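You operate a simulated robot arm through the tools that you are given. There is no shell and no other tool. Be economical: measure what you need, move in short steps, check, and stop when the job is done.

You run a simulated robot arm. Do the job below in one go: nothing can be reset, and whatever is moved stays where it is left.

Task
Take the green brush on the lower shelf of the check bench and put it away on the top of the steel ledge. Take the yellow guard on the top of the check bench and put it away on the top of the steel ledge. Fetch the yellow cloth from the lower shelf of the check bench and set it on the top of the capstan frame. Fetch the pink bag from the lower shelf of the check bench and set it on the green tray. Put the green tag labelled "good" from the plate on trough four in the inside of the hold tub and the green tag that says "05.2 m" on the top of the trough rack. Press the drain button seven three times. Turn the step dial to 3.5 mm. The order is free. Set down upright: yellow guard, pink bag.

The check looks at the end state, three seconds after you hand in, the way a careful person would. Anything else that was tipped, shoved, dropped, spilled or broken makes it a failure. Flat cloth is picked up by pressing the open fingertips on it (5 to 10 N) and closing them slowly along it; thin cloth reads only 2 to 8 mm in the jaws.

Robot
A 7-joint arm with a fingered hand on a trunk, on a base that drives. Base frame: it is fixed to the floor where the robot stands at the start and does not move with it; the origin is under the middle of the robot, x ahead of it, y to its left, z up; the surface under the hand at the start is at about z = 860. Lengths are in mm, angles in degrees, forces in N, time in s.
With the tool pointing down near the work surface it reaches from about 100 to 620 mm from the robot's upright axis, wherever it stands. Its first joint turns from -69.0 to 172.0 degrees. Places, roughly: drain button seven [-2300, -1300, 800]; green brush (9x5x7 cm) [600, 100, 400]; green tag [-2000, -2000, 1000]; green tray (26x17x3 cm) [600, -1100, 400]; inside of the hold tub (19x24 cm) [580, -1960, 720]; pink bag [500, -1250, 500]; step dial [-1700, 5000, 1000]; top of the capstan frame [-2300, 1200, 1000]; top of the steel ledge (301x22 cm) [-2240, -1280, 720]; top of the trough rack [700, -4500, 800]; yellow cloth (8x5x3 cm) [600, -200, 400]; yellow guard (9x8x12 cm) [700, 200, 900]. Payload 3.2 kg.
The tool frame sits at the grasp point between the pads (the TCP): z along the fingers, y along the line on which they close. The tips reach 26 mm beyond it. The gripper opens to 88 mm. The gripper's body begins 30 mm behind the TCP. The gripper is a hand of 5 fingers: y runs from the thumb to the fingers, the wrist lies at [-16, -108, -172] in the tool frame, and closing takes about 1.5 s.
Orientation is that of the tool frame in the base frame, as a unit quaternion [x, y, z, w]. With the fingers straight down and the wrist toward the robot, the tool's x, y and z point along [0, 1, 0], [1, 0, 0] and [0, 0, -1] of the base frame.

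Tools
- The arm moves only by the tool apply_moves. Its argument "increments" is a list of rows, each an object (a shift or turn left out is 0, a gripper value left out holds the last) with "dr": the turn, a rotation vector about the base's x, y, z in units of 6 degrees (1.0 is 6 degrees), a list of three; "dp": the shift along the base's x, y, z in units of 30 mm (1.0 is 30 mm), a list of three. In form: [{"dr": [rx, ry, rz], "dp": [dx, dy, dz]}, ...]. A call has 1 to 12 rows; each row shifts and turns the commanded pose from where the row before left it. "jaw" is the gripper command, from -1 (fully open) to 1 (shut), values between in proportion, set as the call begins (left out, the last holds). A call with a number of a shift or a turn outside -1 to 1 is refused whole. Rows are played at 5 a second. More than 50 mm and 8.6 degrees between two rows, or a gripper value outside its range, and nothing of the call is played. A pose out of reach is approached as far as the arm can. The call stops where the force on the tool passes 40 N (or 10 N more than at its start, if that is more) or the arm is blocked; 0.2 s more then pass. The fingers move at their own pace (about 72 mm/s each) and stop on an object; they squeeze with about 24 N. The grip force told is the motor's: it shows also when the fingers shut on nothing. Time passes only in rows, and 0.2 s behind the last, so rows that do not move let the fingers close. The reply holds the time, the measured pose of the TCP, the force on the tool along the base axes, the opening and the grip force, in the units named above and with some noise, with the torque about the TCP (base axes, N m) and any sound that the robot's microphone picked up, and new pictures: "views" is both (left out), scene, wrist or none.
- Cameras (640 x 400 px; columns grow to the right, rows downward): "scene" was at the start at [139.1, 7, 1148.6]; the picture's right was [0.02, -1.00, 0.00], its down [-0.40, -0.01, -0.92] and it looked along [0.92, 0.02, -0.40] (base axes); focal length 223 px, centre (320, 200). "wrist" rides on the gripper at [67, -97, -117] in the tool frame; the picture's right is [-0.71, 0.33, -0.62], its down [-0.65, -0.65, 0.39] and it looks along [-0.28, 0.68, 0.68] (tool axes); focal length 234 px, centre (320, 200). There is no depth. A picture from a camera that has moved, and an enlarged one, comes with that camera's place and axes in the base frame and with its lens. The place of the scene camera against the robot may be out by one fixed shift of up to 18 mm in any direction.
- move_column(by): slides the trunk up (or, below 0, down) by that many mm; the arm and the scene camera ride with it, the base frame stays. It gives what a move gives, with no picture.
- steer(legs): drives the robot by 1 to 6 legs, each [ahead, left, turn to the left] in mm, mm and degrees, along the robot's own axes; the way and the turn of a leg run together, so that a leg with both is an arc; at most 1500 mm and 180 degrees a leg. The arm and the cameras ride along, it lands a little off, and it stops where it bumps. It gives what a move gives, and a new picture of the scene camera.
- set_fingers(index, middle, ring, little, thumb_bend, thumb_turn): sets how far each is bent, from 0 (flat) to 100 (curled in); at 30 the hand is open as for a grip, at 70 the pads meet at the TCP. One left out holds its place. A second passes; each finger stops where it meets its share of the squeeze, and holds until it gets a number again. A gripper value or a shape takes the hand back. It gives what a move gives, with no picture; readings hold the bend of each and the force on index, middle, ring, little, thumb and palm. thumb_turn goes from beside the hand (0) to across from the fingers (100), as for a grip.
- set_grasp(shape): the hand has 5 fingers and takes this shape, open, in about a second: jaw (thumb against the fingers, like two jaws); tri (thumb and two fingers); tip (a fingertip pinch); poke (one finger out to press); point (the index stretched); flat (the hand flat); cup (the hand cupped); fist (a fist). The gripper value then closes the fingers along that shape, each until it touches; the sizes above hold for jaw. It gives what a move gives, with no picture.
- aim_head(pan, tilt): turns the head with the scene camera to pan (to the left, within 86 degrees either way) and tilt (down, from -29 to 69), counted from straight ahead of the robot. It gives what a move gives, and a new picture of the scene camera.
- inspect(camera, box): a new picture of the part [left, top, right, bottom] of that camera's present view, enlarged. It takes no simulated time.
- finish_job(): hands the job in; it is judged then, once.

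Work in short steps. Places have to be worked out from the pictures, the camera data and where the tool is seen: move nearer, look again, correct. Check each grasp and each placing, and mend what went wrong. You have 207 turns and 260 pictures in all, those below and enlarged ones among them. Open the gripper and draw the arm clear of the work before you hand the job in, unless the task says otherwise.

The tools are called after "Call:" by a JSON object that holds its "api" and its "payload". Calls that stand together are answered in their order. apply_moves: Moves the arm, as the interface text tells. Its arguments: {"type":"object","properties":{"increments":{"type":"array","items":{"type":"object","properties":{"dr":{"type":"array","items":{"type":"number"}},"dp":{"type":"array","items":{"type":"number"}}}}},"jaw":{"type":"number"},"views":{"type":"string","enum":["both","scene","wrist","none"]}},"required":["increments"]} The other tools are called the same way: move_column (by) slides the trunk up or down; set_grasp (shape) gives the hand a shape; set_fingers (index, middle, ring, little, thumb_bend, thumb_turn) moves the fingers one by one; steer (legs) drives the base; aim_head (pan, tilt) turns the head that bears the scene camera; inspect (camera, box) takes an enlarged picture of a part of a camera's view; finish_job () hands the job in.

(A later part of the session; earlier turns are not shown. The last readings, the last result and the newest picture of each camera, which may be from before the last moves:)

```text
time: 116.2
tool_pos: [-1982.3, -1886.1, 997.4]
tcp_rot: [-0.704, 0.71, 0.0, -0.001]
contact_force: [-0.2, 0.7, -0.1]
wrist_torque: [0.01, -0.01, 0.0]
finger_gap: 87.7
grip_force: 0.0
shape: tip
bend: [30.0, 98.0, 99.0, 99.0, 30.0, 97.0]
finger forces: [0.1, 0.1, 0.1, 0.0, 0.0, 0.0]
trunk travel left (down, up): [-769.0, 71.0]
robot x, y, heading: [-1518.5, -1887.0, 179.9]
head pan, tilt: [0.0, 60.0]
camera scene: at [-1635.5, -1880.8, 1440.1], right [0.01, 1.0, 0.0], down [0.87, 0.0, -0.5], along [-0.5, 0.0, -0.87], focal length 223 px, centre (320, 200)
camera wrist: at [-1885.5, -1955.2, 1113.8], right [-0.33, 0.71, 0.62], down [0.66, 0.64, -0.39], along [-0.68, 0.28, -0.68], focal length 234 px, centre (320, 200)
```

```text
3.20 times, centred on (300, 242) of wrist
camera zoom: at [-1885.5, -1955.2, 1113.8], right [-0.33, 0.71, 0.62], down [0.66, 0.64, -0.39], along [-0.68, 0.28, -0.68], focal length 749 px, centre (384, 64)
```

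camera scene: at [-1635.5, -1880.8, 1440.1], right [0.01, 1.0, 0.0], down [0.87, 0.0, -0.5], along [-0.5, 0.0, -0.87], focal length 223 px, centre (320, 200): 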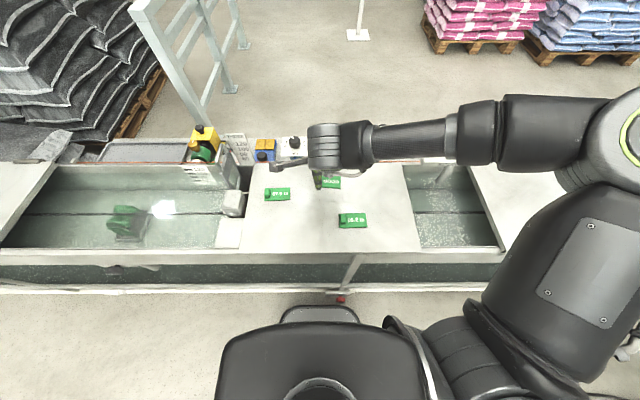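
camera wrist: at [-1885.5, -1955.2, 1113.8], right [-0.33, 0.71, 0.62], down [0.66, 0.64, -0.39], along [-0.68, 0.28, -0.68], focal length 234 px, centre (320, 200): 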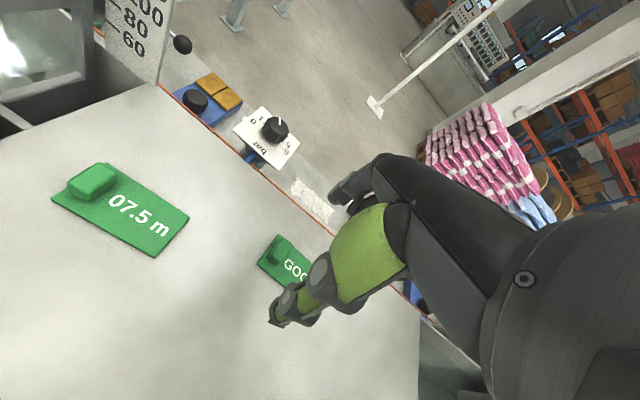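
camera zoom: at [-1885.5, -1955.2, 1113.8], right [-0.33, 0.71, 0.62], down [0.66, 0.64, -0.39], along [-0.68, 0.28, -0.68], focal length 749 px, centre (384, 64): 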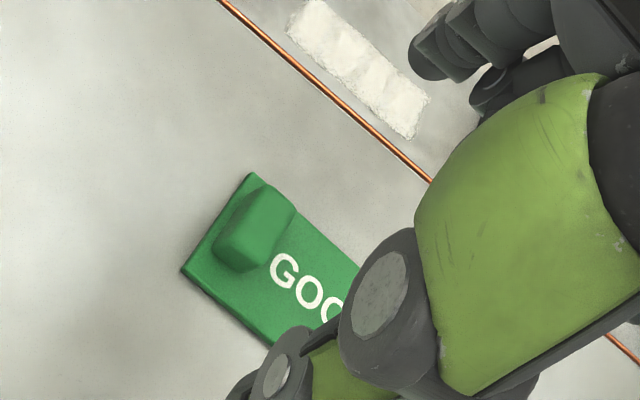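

The two wrist rays meet at nub [-1989, -1891, 925]. I'll centre on it and descend until the tips straddle it.

Call:
{"api": "apply_moves", "payload": {"increments": [{"dp": [-0.22, -0.17, -0.5]}, {"dp": [0, 0, -0.6]}, {"dp": [0, 0, -0.5]}, {"dp": [0, 0, -0.23]}], "views": "wrist"}}

Call:
{"api": "inspect", "payload": {"camera": "wrist", "box": [220, 180, 420, 305]}}

```text
time: 117.2
tool_pos: [-1989.9, -1891.7, 942.3]
tcp_rot: [-0.704, 0.71, 0.001, -0.002]
contact_force: [-0.5, -0.2, -0.5]
wrist_torque: [-0.02, 0.0, 0.02]
finger_gap: 87.8
grip_force: 0.0
shape: tip
bend: [30.0, 98.0, 99.0, 99.0, 30.0, 97.0]
finger forces: [0.0, 0.0, 0.1, 0.0, 0.0, 0.1]
trunk travel left (down, up): [-769.0, 71.0]
robot x, y, heading: [-1515.9, -1887.2, 179.8]
head pan, tilt: [0.0, 60.0]
camera wrist: at [-1892.8, -1959.2, 1059.5], right [-0.32, 0.71, 0.62], down [0.66, 0.64, -0.39], along [-0.68, 0.28, -0.68], focal length 234 px, centre (320, 200)
```

wrist: 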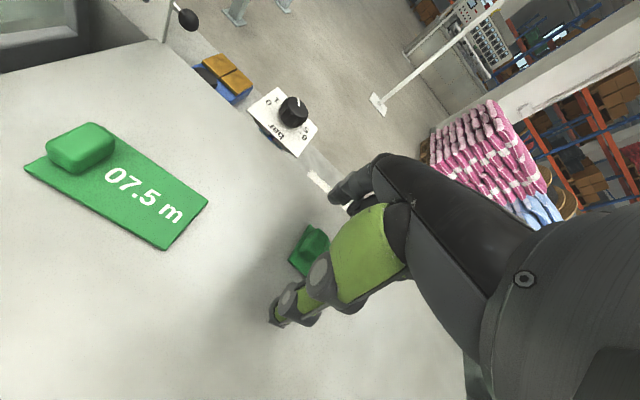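

```text
3.20 times, centred on (320, 242) of wrist
camera zoom: at [-1892.8, -1959.2, 1059.5], right [-0.32, 0.71, 0.62], down [0.66, 0.64, -0.39], along [-0.68, 0.28, -0.68], focal length 749 px, centre (320, 64)
```

zoom: 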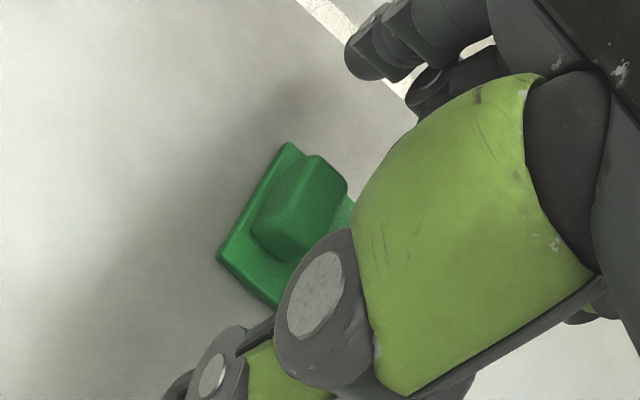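

The pinch point looks a few mm off the nub. I'll nudge it, then close slowly.

Call:
{"api": "apply_moves", "payload": {"increments": [{"dp": [-0.1, -0.2, -0.07]}, {}], "views": "none"}}

Call:
{"api": "apply_moves", "payload": {"increments": [{}, {}, {}, {}, {}, {}, {}, {}], "jaw": 1, "views": "wrist"}}

```text
time: 117.8
tool_pos: [-1991.3, -1898.4, 939.9]
tcp_rot: [-0.705, 0.71, 0.001, -0.001]
contact_force: [-0.1, 1.2, -0.7]
wrist_torque: [0.01, -0.02, 0.03]
finger_gap: 88.1
grip_force: 0.2
shape: tip
bend: [30.0, 98.0, 99.0, 99.0, 30.0, 97.0]
finger forces: [0.0, 0.0, 0.0, 0.0, 0.0, 0.0]
trunk travel left (down, up): [-769.0, 71.0]
robot x, y, heading: [-1514.2, -1888.9, 179.5]
head pan, tilt: [0.0, 60.0]
```

```text
time: 119.5
tool_pos: [-1991.8, -1898.2, 939.7]
tcp_rot: [-0.705, 0.71, 0.0, -0.002]
contact_force: [-0.5, -0.6, -0.2]
wrist_torque: [-0.03, 0.02, -0.03]
finger_gap: 0.0
grip_force: 23.7
shape: tip
bend: [70.0, 100.0, 100.0, 100.0, 82.0, 100.0]
finger forces: [0.0, 0.0, 0.0, 0.0, 0.1, 0.0]
trunk travel left (down, up): [-769.0, 71.0]
robot x, y, heading: [-1514.4, -1885.8, 179.7]
head pan, tilt: [0.0, 60.0]
camera wrist: at [-1895.1, -1965.3, 1056.8], right [-0.33, 0.71, 0.62], down [0.66, 0.64, -0.39], along [-0.68, 0.28, -0.68], focal length 234 px, centre (320, 200)
```

wrist: 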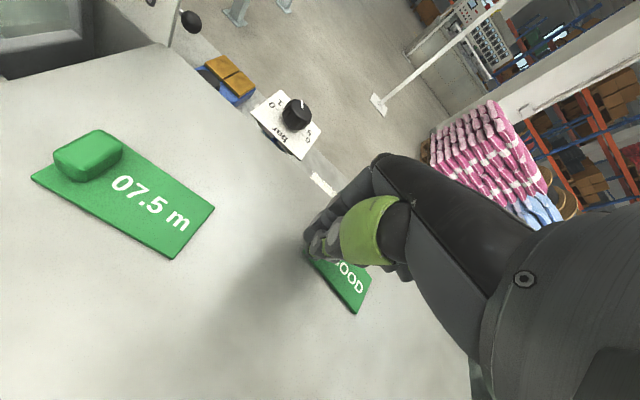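

It closed on nothing: the tips ride higher when closed. I'll reopen partly to ~40 mm and come down about 12 mm over the nub.

Call:
{"api": "apply_moves", "payload": {"increments": [{"dp": [0, 0, 0.3]}, {}, {}, {}, {"dp": [0, 0, -0.3]}, {"dp": [0, 0, -0.2]}, {"dp": [0, 0, -0.2]}], "jaw": 0.05, "views": "wrist"}}

Call:
{"api": "inspect", "payload": {"camera": "wrist", "box": [240, 180, 400, 280]}}

```text
time: 121.2
tool_pos: [-1991.9, -1899.4, 931.6]
tcp_rot: [-0.704, 0.71, 0.003, -0.005]
contact_force: [1.1, 0.3, 22.3]
wrist_torque: [-0.11, -0.72, 0.01]
finger_gap: 42.5
grip_force: 0.2
shape: tip
bend: [51.0, 98.0, 99.0, 99.0, 34.0, 100.0]
finger forces: [0.0, 0.0, 0.0, 0.0, 21.8, 0.0]
trunk travel left (down, up): [-769.0, 71.0]
robot x, y, heading: [-1515.2, -1884.2, 179.8]
head pan, tilt: [0.0, 60.0]
camera wrist: at [-1894.1, -1966.8, 1048.7], right [-0.32, 0.71, 0.63], down [0.65, 0.64, -0.4], along [-0.69, 0.28, -0.67], focal length 234 px, centre (320, 200)
```

wrist: 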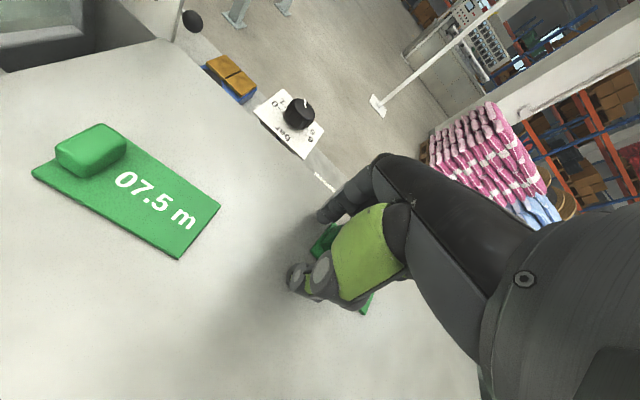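

```text
4.00 times, centred on (320, 230) of wrist
camera zoom: at [-1894.1, -1966.8, 1048.7], right [-0.32, 0.71, 0.63], down [0.65, 0.64, -0.4], along [-0.69, 0.28, -0.67], focal length 937 px, centre (320, 80)
```

zoom: 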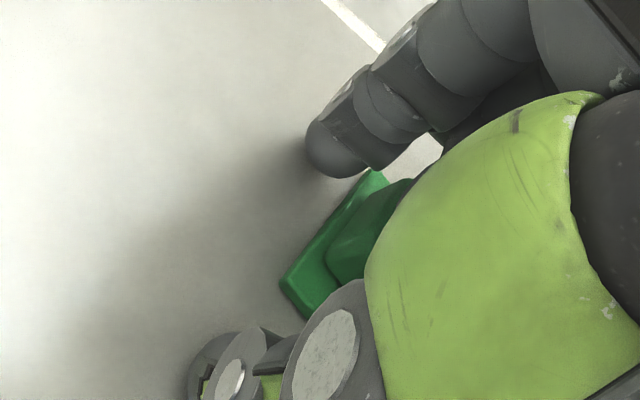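

The thumb rests on the plate, since it reaches lower than the index when open. I'll lift, bend the thumb in part way so it rides higher, and then go lower.

Call:
{"api": "apply_moves", "payload": {"increments": [{"dp": [0, 0, 0.5]}], "views": "none"}}

Call:
{"api": "set_fingers", "payload": {"index": 48, "thumb_bend": 62, "thumb_turn": 100}}

Call:
{"api": "apply_moves", "payload": {"increments": [{"dp": [0, 0, -0.3]}, {"dp": [0, 0, -0.2]}, {"dp": [0, 0, -0.15]}, {"dp": [0, 0, -0.15]}], "views": "wrist"}}

Call:
{"api": "inspect", "payload": {"camera": "wrist", "box": [240, 180, 400, 280]}}

```text
time: 121.5
tool_pos: [-1994.9, -1897.7, 940.8]
tcp_rot: [-0.705, 0.709, 0.0, 0.0]
contact_force: [-0.2, 0.1, 0.6]
wrist_torque: [-0.03, 0.02, 0.01]
finger_gap: 41.5
grip_force: 0.0
shape: tip
bend: [51.0, 98.0, 99.0, 99.0, 35.0, 100.0]
finger forces: [0.1, 0.1, 0.0, 0.0, 0.1, 0.0]
trunk travel left (down, up): [-769.0, 71.0]
robot x, y, heading: [-1516.4, -1883.3, 179.8]
head pan, tilt: [0.0, 60.0]
```

```text
time: 122.5
tool_pos: [-1994.2, -1897.5, 941.6]
tcp_rot: [-0.704, 0.71, 0.001, -0.001]
contact_force: [0.2, 0.4, -0.8]
wrist_torque: [-0.01, 0.0, -0.01]
finger_gap: 34.5
grip_force: 0.1
shape: fingers
bend: [48.0, 98.0, 99.0, 99.0, 62.0, 100.0]
finger forces: [0.1, 0.0, 0.1, 0.1, 0.1, 0.0]
trunk travel left (down, up): [-769.0, 71.0]
robot x, y, heading: [-1515.1, -1889.1, 179.8]
head pan, tilt: [0.0, 60.0]
```

```text
time: 123.4
tool_pos: [-1996.6, -1901.8, 934.1]
tcp_rot: [-0.705, 0.709, 0.006, -0.013]
contact_force: [2.5, 0.6, 24.9]
wrist_torque: [0.05, -0.79, 0.01]
finger_gap: 39.2
grip_force: 12.5
shape: fingers
bend: [48.0, 98.0, 99.0, 99.0, 61.0, 100.0]
finger forces: [0.1, 0.1, 0.1, 0.0, 24.8, 0.0]
trunk travel left (down, up): [-769.0, 71.0]
robot x, y, heading: [-1517.1, -1885.0, 179.6]
head pan, tilt: [0.0, 60.0]
stopped in row 4: the force on the tool passed its limit at 44 N (the readings are from after the stop); the commanded pose is now the measured one
camera wrist: at [-1898.1, -1968.2, 1048.5], right [-0.31, 0.72, 0.63], down [0.65, 0.64, -0.41], along [-0.7, 0.28, -0.66], focal length 234 px, centre (320, 200)
```

wrist: 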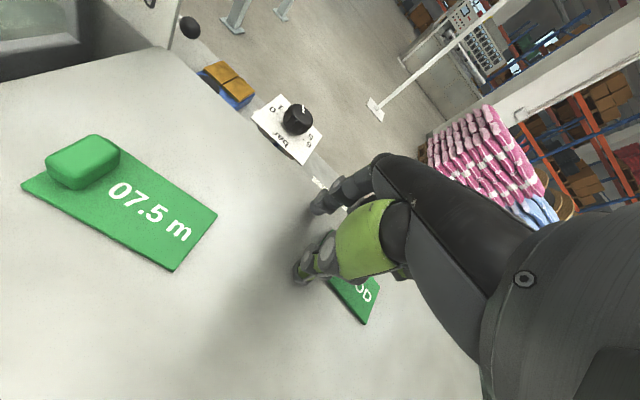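

```text
4.00 times, centred on (320, 230) of wrist
camera zoom: at [-1898.1, -1968.2, 1048.5], right [-0.31, 0.72, 0.63], down [0.65, 0.64, -0.41], along [-0.7, 0.28, -0.66], focal length 937 px, centre (320, 80)
```

zoom: 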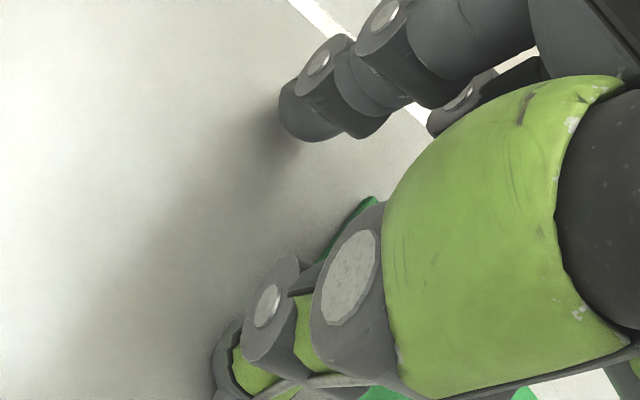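

The thumb came down on the nub itself. I'll lift, open, and look at where the tag is now.

Call:
{"api": "apply_moves", "payload": {"increments": [{"dp": [0, 0, 0.5]}, {"dp": [0.3, 0, 0.7]}, {}, {}, {}], "jaw": -1, "views": "wrist"}}

Call:
{"api": "inspect", "payload": {"camera": "wrist", "box": [220, 180, 420, 305]}}

```text
time: 124.6
tool_pos: [-1987.9, -1901.6, 965.3]
tcp_rot: [-0.705, 0.709, 0.004, -0.009]
contact_force: [-0.5, -0.2, 0.3]
wrist_torque: [0.01, 0.02, 0.01]
finger_gap: 87.7
grip_force: 0.1
shape: tip
bend: [30.0, 98.0, 99.0, 99.0, 30.0, 97.0]
finger forces: [0.1, 0.1, 0.0, 0.0, 0.0, 0.0]
trunk travel left (down, up): [-769.0, 71.0]
robot x, y, heading: [-1516.3, -1888.5, 179.7]
head pan, tilt: [0.0, 60.0]
camera wrist: at [-1889.7, -1968.3, 1080.9], right [-0.32, 0.71, 0.62], down [0.65, 0.64, -0.4], along [-0.69, 0.28, -0.67], focal length 234 px, centre (320, 200)
```

wrist: 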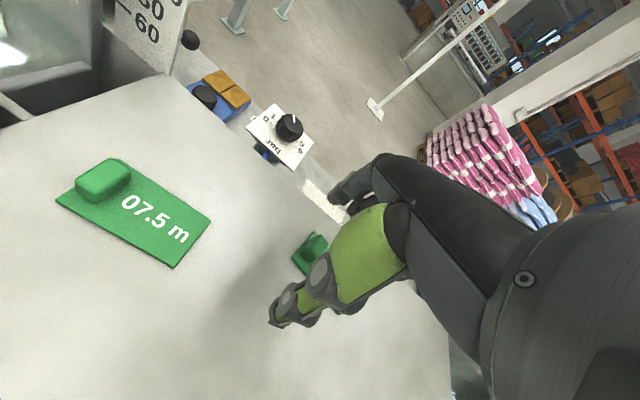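

```text
3.20 times, centred on (320, 242) of wrist
camera zoom: at [-1889.7, -1968.3, 1080.9], right [-0.32, 0.71, 0.62], down [0.65, 0.64, -0.4], along [-0.69, 0.28, -0.67], focal length 749 px, centre (320, 64)
```

zoom: 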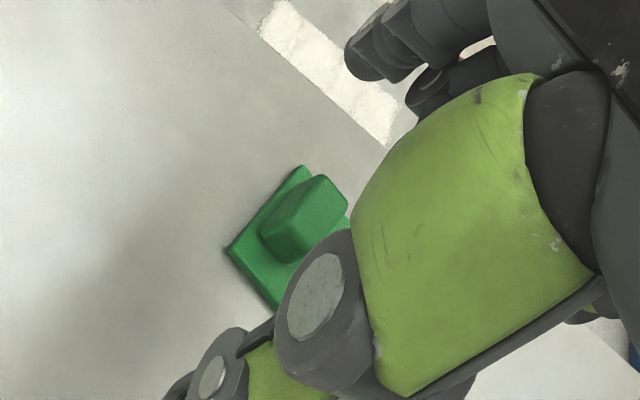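

The nub is now at about [-2003, -1888, 922]. I'll centre on it, half-close at z≈943, then lower to z≈931.

Call:
{"api": "apply_moves", "payload": {"increments": [{"dp": [-0.5, 0.43, -0.4]}, {"dp": [0, 0, -0.35]}], "views": "none"}}

Call:
{"api": "apply_moves", "payload": {"increments": [{}, {}, {}, {}, {}, {"dp": [0, 0, -0.15]}, {"dp": [0, 0, -0.15]}], "jaw": 0.05, "views": "wrist"}}

Call:
{"api": "inspect", "payload": {"camera": "wrist", "box": [240, 180, 400, 280]}}

```text
time: 125.2
tool_pos: [-2002.1, -1887.5, 941.4]
tcp_rot: [-0.706, 0.709, 0.004, -0.008]
contact_force: [-0.2, 0.3, 0.5]
wrist_torque: [-0.02, -0.03, -0.02]
finger_gap: 87.7
grip_force: 0.1
shape: tip
bend: [30.0, 98.0, 99.0, 99.0, 30.0, 97.0]
finger forces: [0.1, 0.0, 0.1, 0.0, 0.0, 0.1]
trunk travel left (down, up): [-769.0, 71.0]
robot x, y, heading: [-1514.6, -1886.8, 179.8]
head pan, tilt: [0.0, 60.0]
```

```text
time: 126.8
tool_pos: [-2002.9, -1888.8, 933.6]
tcp_rot: [-0.705, 0.709, 0.005, -0.009]
contact_force: [-0.9, -0.1, 0.9]
wrist_torque: [-0.01, -0.03, 0.04]
finger_gap: 42.1
grip_force: 0.1
shape: tip
bend: [50.0, 98.0, 99.0, 99.0, 35.0, 100.0]
finger forces: [0.1, 0.0, 0.1, 0.0, 0.9, 0.0]
trunk travel left (down, up): [-769.0, 71.0]
robot x, y, heading: [-1515.4, -1884.7, 179.9]
head pan, tilt: [0.0, 60.0]
camera wrist: at [-1905.3, -1955.1, 1049.2], right [-0.32, 0.71, 0.63], down [0.65, 0.64, -0.4], along [-0.69, 0.28, -0.67], focal length 234 px, centre (320, 200)
```

wrist: 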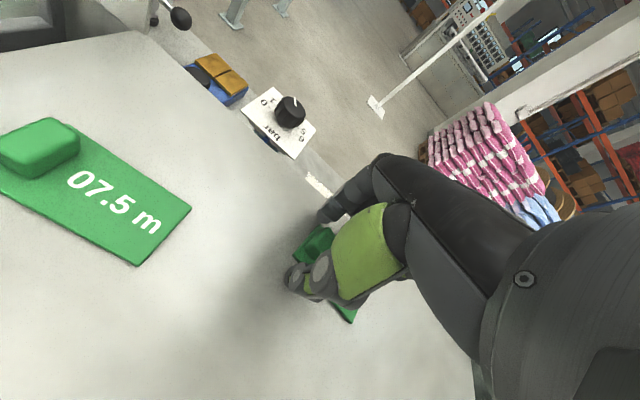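

```text
4.00 times, centred on (320, 230) of wrist
camera zoom: at [-1905.3, -1955.1, 1049.2], right [-0.32, 0.71, 0.63], down [0.65, 0.64, -0.4], along [-0.69, 0.28, -0.67], focal length 937 px, centre (320, 80)
```

zoom: 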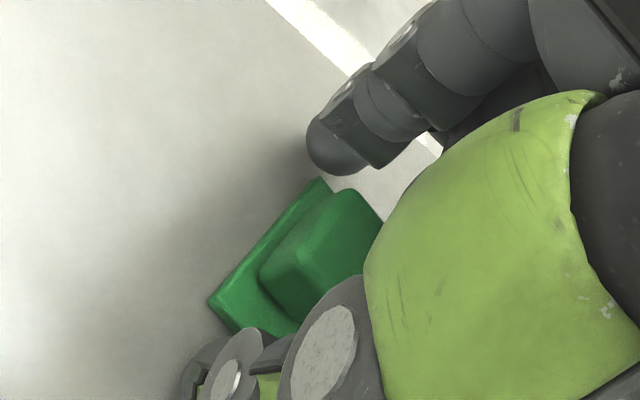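

The nub lies between the index and the thumb, with the thumb just touching the plate. Closing.

Call:
{"api": "apply_moves", "payload": {"increments": [{}, {}, {}, {}, {}, {}], "jaw": 1, "views": "wrist"}}

```text
time: 128.2
tool_pos: [-2001.8, -1888.3, 933.7]
tcp_rot: [-0.704, 0.71, 0.005, -0.01]
contact_force: [-2.2, -0.9, 9.6]
wrist_torque: [-0.01, -0.17, -0.07]
finger_gap: 20.0
grip_force: 23.7
shape: tip
bend: [68.0, 100.0, 100.0, 100.0, 38.0, 100.0]
finger forces: [21.4, 0.0, 0.0, 0.0, 24.0, 0.0]
trunk travel left (down, up): [-769.0, 71.0]
robot x, y, heading: [-1516.0, -1889.8, 179.6]
head pan, tilt: [0.0, 60.0]
camera wrist: at [-1904.9, -1955.3, 1049.7], right [-0.32, 0.71, 0.63], down [0.65, 0.64, -0.41], along [-0.69, 0.28, -0.67], focal length 234 px, centre (320, 200)
```

wrist: 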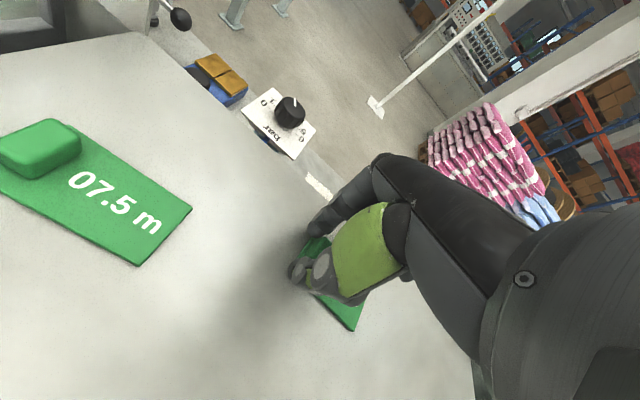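

It's gripped: gap 20 mm and both digits loaded. I'll lift and check.

Call:
{"api": "apply_moves", "payload": {"increments": [{"dp": [0, 0, 0.3]}, {"dp": [0, 0, 0.7]}, {"dp": [0, 0, 1]}, {"dp": [0, 0, 1]}]}}

```text
time: 129.2
tool_pos: [-2002.5, -1887.7, 1021.9]
tcp_rot: [-0.704, 0.71, 0.004, -0.008]
contact_force: [0.2, 0.8, 0.1]
wrist_torque: [0.03, -0.04, -0.01]
finger_gap: 18.5
grip_force: 23.9
shape: tip
bend: [68.0, 100.0, 100.0, 100.0, 38.0, 100.0]
finger forces: [20.1, 0.0, 0.1, 0.0, 21.6, 0.0]
trunk travel left (down, up): [-769.0, 71.0]
robot x, y, heading: [-1515.3, -1887.4, 179.7]
head pan, tilt: [0.0, 60.0]
camera scene: at [-1634.7, -1880.5, 1440.1], right [0.01, 1.0, 0.0], down [0.87, -0.01, -0.5], along [-0.5, 0.0, -0.87], focal length 223 px, centre (320, 200)
camera wrist: at [-1904.7, -1956.0, 1139.1], right [-0.32, 0.71, 0.63], down [0.65, 0.64, -0.4], along [-0.69, 0.28, -0.67], focal length 234 px, centre (320, 200)
```

scene: 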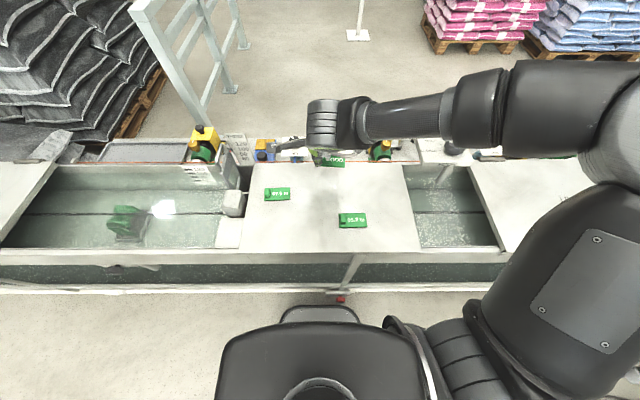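
wrist: 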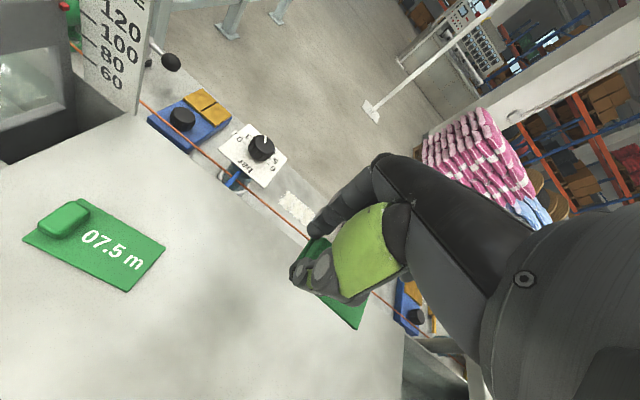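

The GOOD tag is in hand. I'll draw the arm in and drive over to the hold tub side.

Call:
{"api": "apply_moves", "payload": {"increments": [{"dp": [0.8, 0, 1]}, {"dp": [1, 0, 0.5]}, {"dp": [1, 0, 0]}, {"dp": [1, 0, 0]}, {"dp": [1, 0, 0]}], "views": "none"}}

Call:
{"api": "steer", "payload": {"legs": [[-350, 0, 0], [0, 0, 180], [1050, 0, 0]]}}

Call:
{"api": "aim_head", "payload": {"pan": 10, "tilt": 30}}

```text
time: 130.4
tool_pos: [-1857.5, -1884.7, 1071.0]
tcp_rot: [-0.705, 0.709, 0.003, -0.008]
contact_force: [0.1, 1.1, -0.6]
wrist_torque: [0.04, -0.01, -0.01]
finger_gap: 18.6
grip_force: 23.7
shape: tip
bend: [68.0, 100.0, 100.0, 100.0, 38.0, 100.0]
finger forces: [20.0, 0.1, 0.0, 0.1, 21.6, 0.1]
trunk travel left (down, up): [-769.0, 71.0]
robot x, y, heading: [-1514.1, -1884.6, 179.6]
head pan, tilt: [0.0, 60.0]
```

```text
time: 144.8
tool_pos: [212.0, -1917.3, 1069.7]
tcp_rot: [0.713, 0.701, 0.009, 0.003]
contact_force: [0.7, 0.7, 0.3]
wrist_torque: [-0.02, -0.03, -0.01]
finger_gap: 8.2
grip_force: 24.1
shape: tip
bend: [72.0, 100.0, 100.0, 100.0, 94.0, 100.0]
finger forces: [0.0, 0.1, 0.1, 0.0, 0.1, 0.0]
trunk travel left (down, up): [-769.0, 71.0]
robot x, y, heading: [-131.8, -1911.6, -0.8]
head pan, tilt: [0.0, 60.0]
camera scene: at [-18.7, -1911.2, 1440.1], right [-0.02, -1.0, 0.0], down [-0.87, 0.01, -0.5], along [0.5, -0.01, -0.87], focal length 223 px, centre (320, 200)
```

scene: 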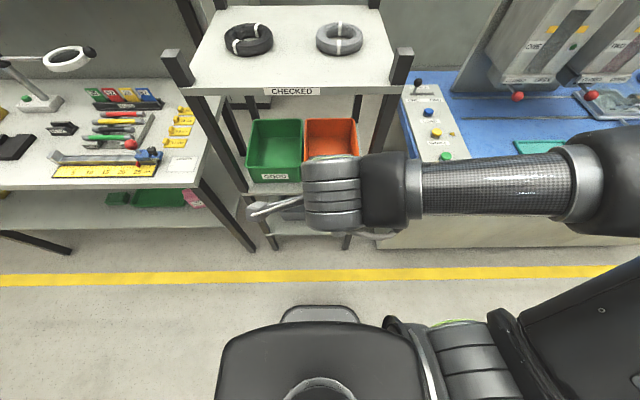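

```text
time: 145.8
tool_pos: [212.1, -1918.5, 1070.8]
tcp_rot: [0.712, 0.702, 0.009, 0.004]
contact_force: [-0.9, -0.1, -0.4]
wrist_torque: [-0.03, 0.01, 0.02]
finger_gap: 7.8
grip_force: 24.2
shape: tip
bend: [72.0, 100.0, 100.0, 100.0, 94.0, 100.0]
finger forces: [0.0, 0.0, 0.0, 0.1, 0.1, 0.1]
trunk travel left (down, up): [-769.0, 71.0]
robot x, y, heading: [-131.2, -1913.7, -1.0]
head pan, tilt: [10.0, 30.0]
camera scene: at [3.9, -1895.9, 1482.1], right [0.16, -0.99, 0.0], down [-0.49, -0.08, -0.87], along [0.85, 0.14, -0.5], focal length 223 px, centre (320, 200)
```

scene: 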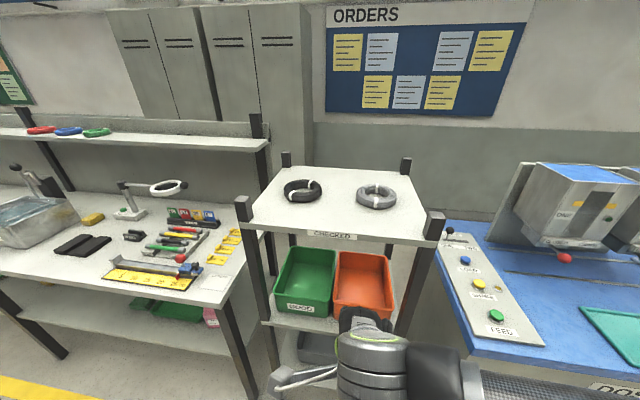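

The finger readings changed during the drive, so the tag may have slipped. I'll look with the wrist camera.

Call:
{"api": "inspect", "payload": {"camera": "wrist", "box": [180, 120, 500, 320]}}

Call:
{"api": "inspect", "payload": {"camera": "wrist", "box": [0, 0, 640, 400]}}

```text
2.00 times, centred on (340, 220) of wrist
camera zoom: at [112.8, -1850.7, 1186.4], right [0.31, -0.72, 0.63], down [-0.66, -0.64, -0.4], along [0.69, -0.29, -0.67], focal length 468 px, centre (280, 160)
```

zoom: 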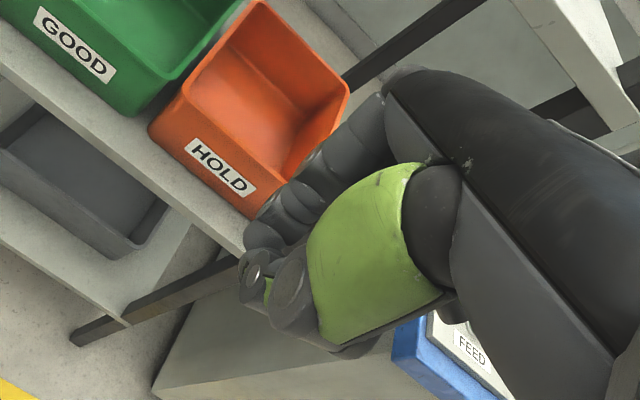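

```text
1.00 times, centred on (320, 200) of wrist (not enlarged: the box is as wide or as high as the picture)
camera zoom: at [112.8, -1850.7, 1186.4], right [0.31, -0.72, 0.63], down [-0.66, -0.64, -0.4], along [0.69, -0.29, -0.67], focal length 234 px, centre (320, 200)
```

zoom: 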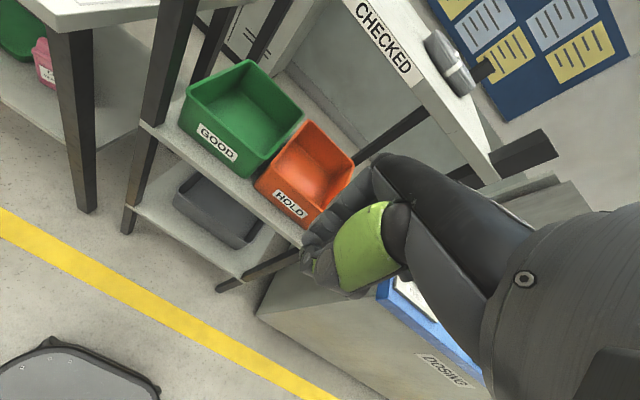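

The tag has fallen. I'll turn back and search the floor along the way.

Call:
{"api": "aim_head", "payload": {"pan": 0, "tilt": 40}}

Call:
{"api": "steer", "payload": {"legs": [[0, 0, 180]]}}

```text
time: 146.5
tool_pos: [213.2, -1916.9, 1070.4]
tcp_rot: [0.713, 0.701, 0.009, 0.004]
contact_force: [0.5, -0.6, -0.4]
wrist_torque: [-0.01, 0.01, -0.03]
finger_gap: 8.3
grip_force: 23.9
shape: tip
bend: [72.0, 100.0, 100.0, 100.0, 94.0, 100.0]
finger forces: [0.1, 0.0, 0.0, 0.0, 0.0, 0.1]
trunk travel left (down, up): [-769.0, 71.0]
robot x, y, heading: [-132.9, -1913.3, -1.1]
head pan, tilt: [0.0, 40.0]
camera scene: at [-0.4, -1911.3, 1466.9], right [-0.01, -1.0, 0.0], down [-0.64, 0.01, -0.77], along [0.77, -0.01, -0.64], focal length 223 px, centre (320, 200)
```

scene: 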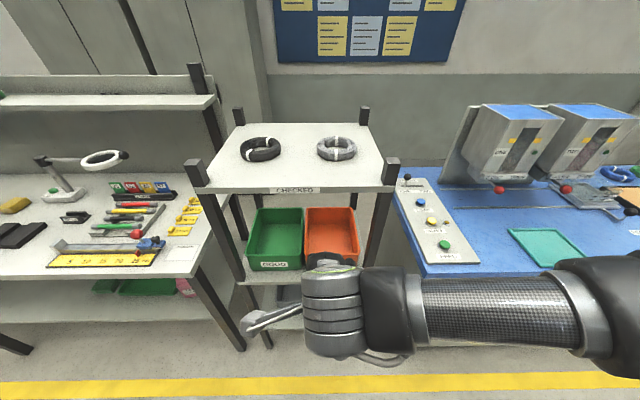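

```text
time: 154.3
tool_pos: [-476.6, -1912.1, 1070.7]
tcp_rot: [-0.703, 0.711, 0.004, -0.008]
contact_force: [-1.0, 0.4, -0.1]
wrist_torque: [0.02, -0.03, 0.02]
finger_gap: 8.2
grip_force: 24.0
shape: tip
bend: [72.0, 100.0, 100.0, 100.0, 94.0, 100.0]
finger forces: [0.0, 0.0, 0.0, 0.0, 0.0, 0.0]
trunk travel left (down, up): [-769.0, 71.0]
robot x, y, heading: [-133.1, -1913.2, 179.1]
head pan, tilt: [0.0, 40.0]
camera scene: at [-270.4, -1907.4, 1466.8], right [0.01, 1.0, 0.0], down [0.64, -0.01, -0.77], along [-0.77, 0.01, -0.64], focal length 223 px, centre (320, 200)
```

scene: 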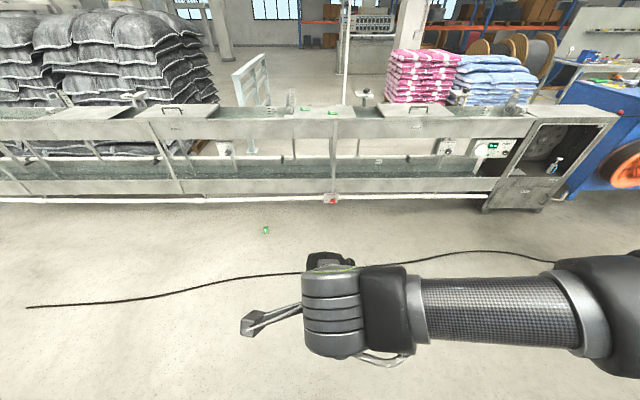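

I can see the tag on the floor at about [-1620, -2365]. I'll drive near it.

Call:
{"api": "steer", "payload": {"legs": [[980, 410, 0]]}}

Call:
{"api": "aim_head", "payload": {"pan": 0, "tilt": 60}}

```text
time: 159.7
tool_pos: [-1464.0, -2288.9, 1070.3]
tcp_rot: [-0.692, 0.722, 0.004, -0.009]
contact_force: [0.7, -0.4, 0.9]
wrist_torque: [-0.04, -0.02, 0.02]
finger_gap: 7.9
grip_force: 24.2
shape: tip
bend: [72.0, 100.0, 100.0, 100.0, 94.0, 100.0]
finger forces: [0.1, 0.1, 0.0, 0.0, 0.0, 0.0]
trunk travel left (down, up): [-769.0, 71.0]
robot x, y, heading: [-1118.3, -2303.4, 177.6]
head pan, tilt: [0.0, 40.0]
camera scene: at [-1258.2, -2292.1, 1466.8], right [0.04, 1.0, 0.0], down [0.64, -0.03, -0.77], along [-0.77, 0.03, -0.64], focal length 223 px, centre (320, 200)
```

scene: 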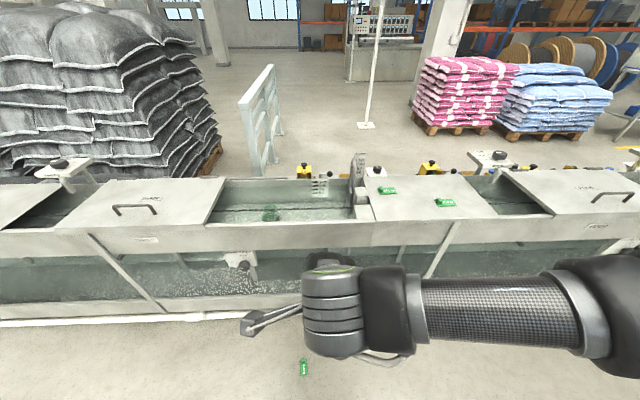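

```text
time: 160.6
tool_pos: [-1463.0, -2290.9, 1070.5]
tcp_rot: [-0.692, 0.722, 0.003, -0.007]
contact_force: [1.0, -0.2, 0.2]
wrist_torque: [0.04, 0.0, 0.01]
finger_gap: 7.9
grip_force: 24.1
shape: tip
bend: [72.0, 100.0, 100.0, 100.0, 94.0, 100.0]
finger forces: [0.0, 0.0, 0.0, 0.1, 0.0, 0.0]
trunk travel left (down, up): [-769.0, 71.0]
robot x, y, heading: [-1116.3, -2302.6, 177.8]
head pan, tilt: [0.0, 60.0]
camera scene: at [-1239.8, -2292.8, 1440.1], right [0.04, 1.0, 0.0], down [0.86, -0.03, -0.5], along [-0.5, 0.02, -0.87], focal length 223 px, centre (320, 200)
```

scene: 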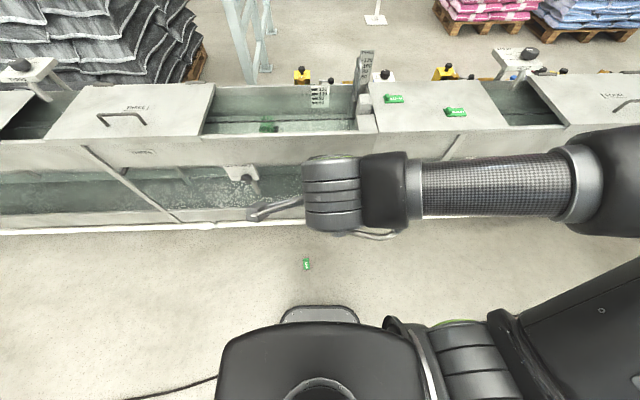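

The tag lies at about [-1602, -2360] on the floor. I'll look at it enlarged, then lower the trunk to reach the floor.

Call:
{"api": "inspect", "payload": {"camera": "scene", "box": [275, 244, 339, 284]}}

Call:
{"api": "move_column", "payload": {"by": -740}}

Call:
{"api": "apply_moves", "payload": {"increments": [{"dp": [-1, -0.7, -1]}, {"dp": [-1, -0.7, -1]}, {"dp": [-0.6, -0.7, -1]}, {}], "jaw": -1}}

```text
10.00 times, centred on (307, 264) of scene
camera zoom: at [-1239.8, -2292.8, 1440.1], right [0.04, 1.0, 0.0], down [0.86, -0.03, -0.5], along [-0.5, 0.02, -0.87], focal length 2228 px, centre (450, -440)
```

zoom: 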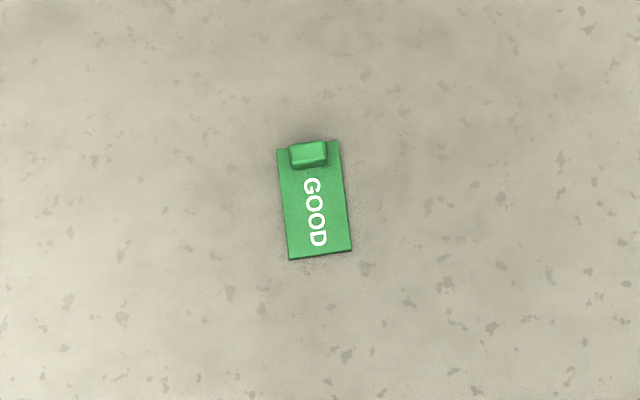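

```text
refused: -740 is not a number from -400 to 400
```

```text
time: 161.6
tool_pos: [-1543.6, -2351.6, 981.9]
tcp_rot: [-0.693, 0.721, 0.003, -0.009]
contact_force: [1.0, 0.6, -1.1]
wrist_torque: [-0.01, 0.02, 0.01]
finger_gap: 87.8
grip_force: 0.1
shape: tip
bend: [30.0, 98.0, 99.0, 99.0, 30.0, 97.0]
finger forces: [0.0, 0.0, 0.0, 0.0, 0.0, 0.1]
trunk travel left (down, up): [-769.0, 71.0]
robot x, y, heading: [-1118.8, -2300.6, 177.7]
head pan, tilt: [0.0, 60.0]
camera scene: at [-1239.0, -2291.9, 1440.1], right [0.04, 1.0, 0.0], down [0.87, -0.04, -0.5], along [-0.5, 0.02, -0.87], focal length 223 px, centre (320, 200)
camera wrist: at [-1448.2, -2423.6, 1097.3], right [-0.29, 0.72, 0.62], down [0.67, 0.62, -0.4], along [-0.68, 0.3, -0.67], focal length 234 px, centre (320, 200)
```

scene: 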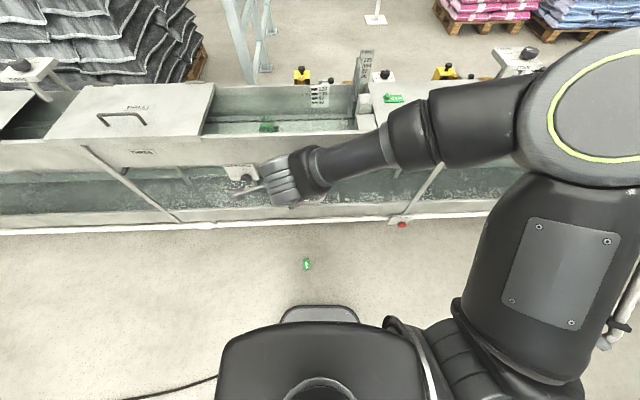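
wrist: 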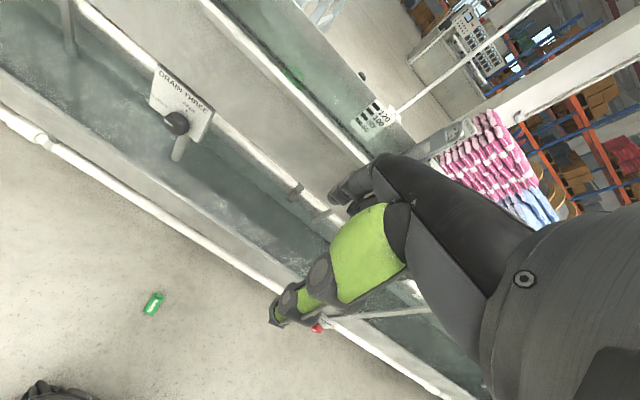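

The tag is face up with its nub's flat faces toward ±x, which suits a pinch along x. I'll lower the trunk in two steps.

Call:
{"api": "move_column", "payload": {"by": -400}}

Call:
{"api": "move_column", "payload": {"by": -320}}

Call:
{"api": "apply_moves", "payload": {"increments": [{"dp": [0, 0, -1]}, {"dp": [0, 0, -1]}, {"dp": [-0.5, 0, -1]}, {"dp": [-0.5, 0, 0]}], "views": "wrist"}}

```text
time: 165.4
tool_pos: [-1543.8, -2352.3, 581.5]
tcp_rot: [-0.693, 0.721, 0.004, -0.007]
contact_force: [0.5, 0.1, -0.5]
wrist_torque: [-0.02, -0.02, 0.02]
finger_gap: 88.0
grip_force: 0.1
shape: tip
bend: [30.0, 98.0, 99.0, 99.0, 30.0, 97.0]
finger forces: [0.1, 0.0, 0.0, 0.0, 0.0, 0.0]
trunk travel left (down, up): [-369.0, 471.0]
robot x, y, heading: [-1119.3, -2305.0, 177.8]
head pan, tilt: [0.0, 60.0]
```

```text
time: 168.6
tool_pos: [-1545.5, -2354.9, 261.1]
tcp_rot: [-0.692, 0.722, 0.004, -0.009]
contact_force: [-0.9, -0.3, 1.0]
wrist_torque: [0.02, -0.05, -0.03]
finger_gap: 87.8
grip_force: 0.2
shape: tip
bend: [30.0, 98.0, 99.0, 99.0, 30.0, 97.0]
finger forces: [0.1, 0.0, 0.0, 0.0, 0.1, 0.0]
trunk travel left (down, up): [-49.0, 791.0]
robot x, y, heading: [-1117.8, -2303.8, 177.5]
head pan, tilt: [0.0, 60.0]
```

```text
time: 169.6
tool_pos: [-1573.9, -2354.4, 170.3]
tcp_rot: [-0.693, 0.721, 0.003, -0.009]
contact_force: [-0.6, 0.8, -0.1]
wrist_torque: [0.01, 0.02, 0.02]
finger_gap: 87.6
grip_force: 0.0
shape: tip
bend: [30.0, 98.0, 99.0, 99.0, 30.0, 97.0]
finger forces: [0.0, 0.0, 0.0, 0.0, 0.0, 0.0]
trunk travel left (down, up): [-49.0, 791.0]
robot x, y, heading: [-1117.5, -2304.1, 177.6]
head pan, tilt: [0.0, 60.0]
camera wrist: at [-1478.2, -2424.4, 286.4], right [-0.29, 0.72, 0.62], down [0.67, 0.62, -0.4], along [-0.68, 0.3, -0.67], focal length 234 px, centre (320, 200)
```

wrist: 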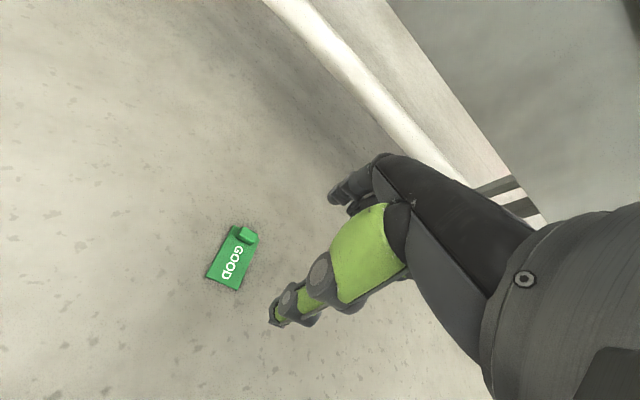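

The nub is at about [-1620, -2377]. I'll move over it and descend partway.

Call:
{"api": "apply_moves", "payload": {"increments": [{"dp": [-0.8, -0.4, -0.5]}, {"dp": [-0.73, -0.37, -0.9]}, {"dp": [0, 0, -0.9]}, {"dp": [0, 0, -0.7]}], "views": "wrist"}}

Call:
{"api": "inspect", "payload": {"camera": "wrist", "box": [220, 180, 420, 305]}}

```text
time: 170.6
tool_pos: [-1617.3, -2374.8, 83.1]
tcp_rot: [-0.693, 0.721, 0.005, -0.008]
contact_force: [-0.5, 0.3, -0.1]
wrist_torque: [0.01, -0.03, 0.01]
finger_gap: 87.9
grip_force: 0.1
shape: tip
bend: [30.0, 98.0, 99.0, 99.0, 30.0, 97.0]
finger forces: [0.0, 0.0, 0.0, 0.1, 0.0, 0.1]
trunk travel left (down, up): [-49.0, 791.0]
robot x, y, heading: [-1123.1, -2301.0, 177.7]
head pan, tilt: [0.0, 60.0]
camera wrist: at [-1521.5, -2445.5, 197.8], right [-0.29, 0.72, 0.63], down [0.67, 0.62, -0.4], along [-0.68, 0.3, -0.67], focal length 234 px, centre (320, 200)
```

wrist: 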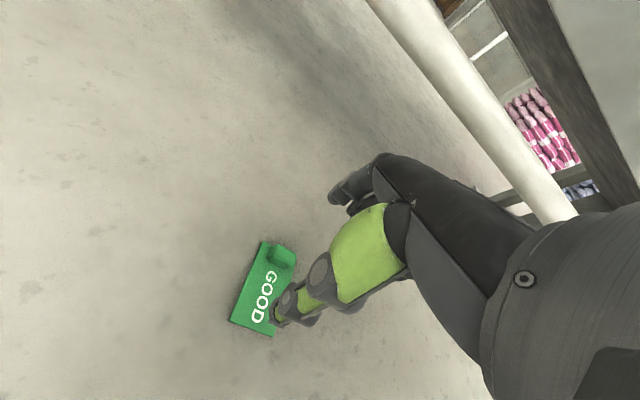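

```text
3.20 times, centred on (320, 242) of wrist
camera zoom: at [-1521.5, -2445.5, 197.8], right [-0.29, 0.72, 0.63], down [0.67, 0.62, -0.4], along [-0.68, 0.3, -0.67], focal length 749 px, centre (320, 64)
```

zoom: 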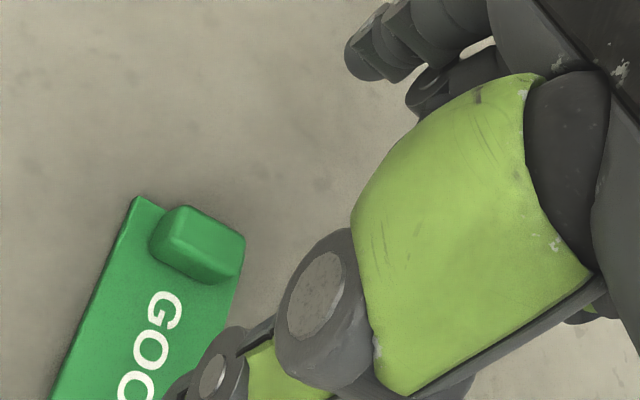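

Triangulated nub: [-1619, -2378, 21]. I'll centre, half-close and lower until the thumb touches lightly.

Call:
{"api": "apply_moves", "payload": {"increments": [{"dp": [-0.05, -0.1, -0.7]}, {"dp": [0, 0, -0.6]}, {}, {}, {}, {"dp": [0, 0, -0.15]}, {"dp": [0, 0, -0.1]}], "jaw": 0.05, "views": "wrist"}}

Call:
{"api": "inspect", "payload": {"camera": "wrist", "box": [240, 180, 400, 280]}}

```text
time: 172.2
tool_pos: [-1621.1, -2379.9, 35.9]
tcp_rot: [-0.693, 0.721, 0.004, -0.007]
contact_force: [0.3, -0.3, 0.2]
wrist_torque: [-0.02, 0.01, 0.01]
finger_gap: 42.3
grip_force: 0.1
shape: tip
bend: [50.0, 98.0, 99.0, 99.0, 35.0, 100.0]
finger forces: [0.0, 0.0, 0.0, 0.1, 0.1, 0.0]
trunk travel left (down, up): [-49.0, 791.0]
robot x, y, heading: [-1120.2, -2301.0, 177.8]
head pan, tilt: [0.0, 60.0]
camera wrist: at [-1525.6, -2450.5, 150.6], right [-0.29, 0.72, 0.62], down [0.67, 0.62, -0.4], along [-0.68, 0.3, -0.67], focal length 234 px, centre (320, 200)
```

wrist: 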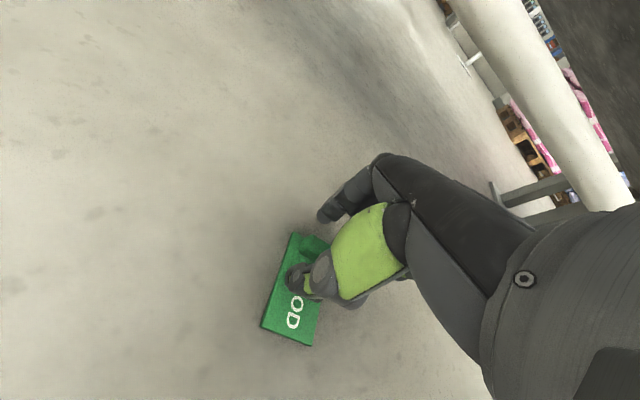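

```text
4.00 times, centred on (320, 230) of wrist
camera zoom: at [-1525.6, -2450.5, 150.6], right [-0.29, 0.72, 0.62], down [0.67, 0.62, -0.4], along [-0.68, 0.3, -0.67], focal length 937 px, centre (320, 80)
```

zoom: 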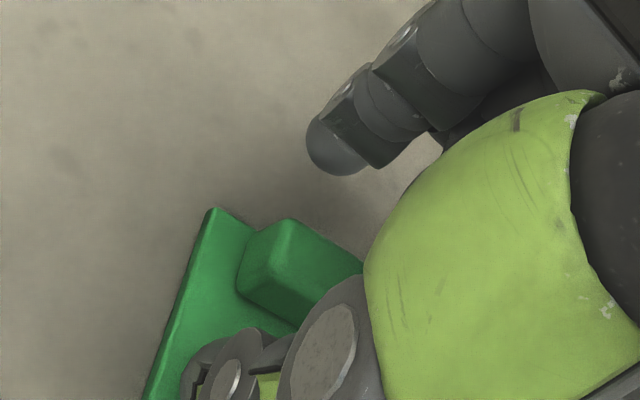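

Well placed: thumb inside the nub, index outside. I'll lower 4 mm and close.

Call:
{"api": "apply_moves", "payload": {"increments": [{"dp": [0, 0, -0.13]}, {}], "views": "none"}}

Call:
{"api": "apply_moves", "payload": {"increments": [{}, {}, {}, {}, {}, {}], "jaw": 1, "views": "wrist"}}

Call:
{"api": "inspect", "payload": {"camera": "wrist", "box": [240, 180, 400, 280]}}

```text
time: 172.8
tool_pos: [-1622.1, -2380.3, 32.0]
tcp_rot: [-0.693, 0.721, 0.004, -0.008]
contact_force: [0.9, 0.0, 4.0]
wrist_torque: [-0.03, -0.17, 0.02]
finger_gap: 42.3
grip_force: 0.0
shape: tip
bend: [50.0, 98.0, 99.0, 99.0, 35.0, 100.0]
finger forces: [0.0, 0.0, 0.0, 0.1, 3.7, 0.0]
trunk travel left (down, up): [-49.0, 791.0]
robot x, y, heading: [-1117.2, -2301.7, 177.6]
head pan, tilt: [0.0, 60.0]
```

```text
time: 174.2
tool_pos: [-1621.8, -2380.1, 31.6]
tcp_rot: [-0.693, 0.721, 0.004, -0.008]
contact_force: [0.6, -1.1, 3.2]
wrist_torque: [-0.03, -0.08, -0.03]
finger_gap: 10.5
grip_force: 24.0
shape: tip
bend: [70.0, 100.0, 100.0, 100.0, 43.0, 100.0]
finger forces: [20.7, 0.0, 0.0, 0.1, 23.8, 0.1]
trunk travel left (down, up): [-49.0, 791.0]
robot x, y, heading: [-1119.2, -2303.9, 177.6]
head pan, tilt: [0.0, 60.0]
camera wrist: at [-1525.4, -2450.7, 147.2], right [-0.29, 0.72, 0.62], down [0.67, 0.62, -0.4], along [-0.68, 0.3, -0.67], focal length 234 px, centre (320, 200)
```

wrist: 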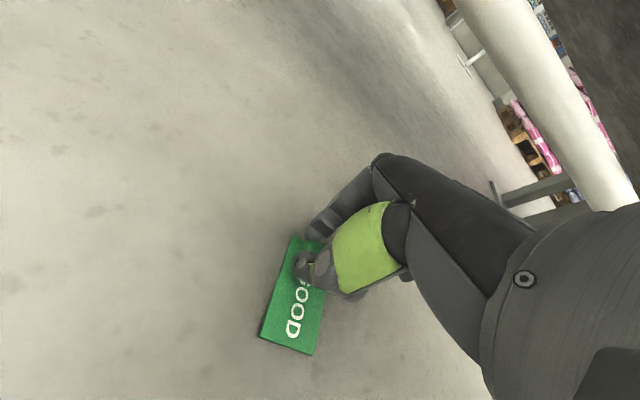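

```text
4.00 times, centred on (320, 230) of wrist
camera zoom: at [-1525.4, -2450.7, 147.2], right [-0.29, 0.72, 0.62], down [0.67, 0.62, -0.4], along [-0.68, 0.3, -0.67], focal length 937 px, centre (320, 80)
```

zoom: 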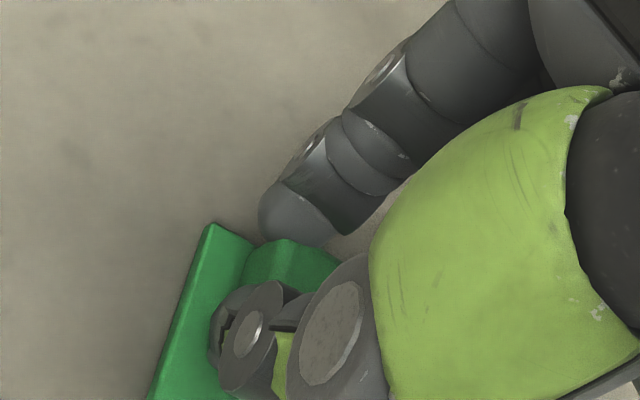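

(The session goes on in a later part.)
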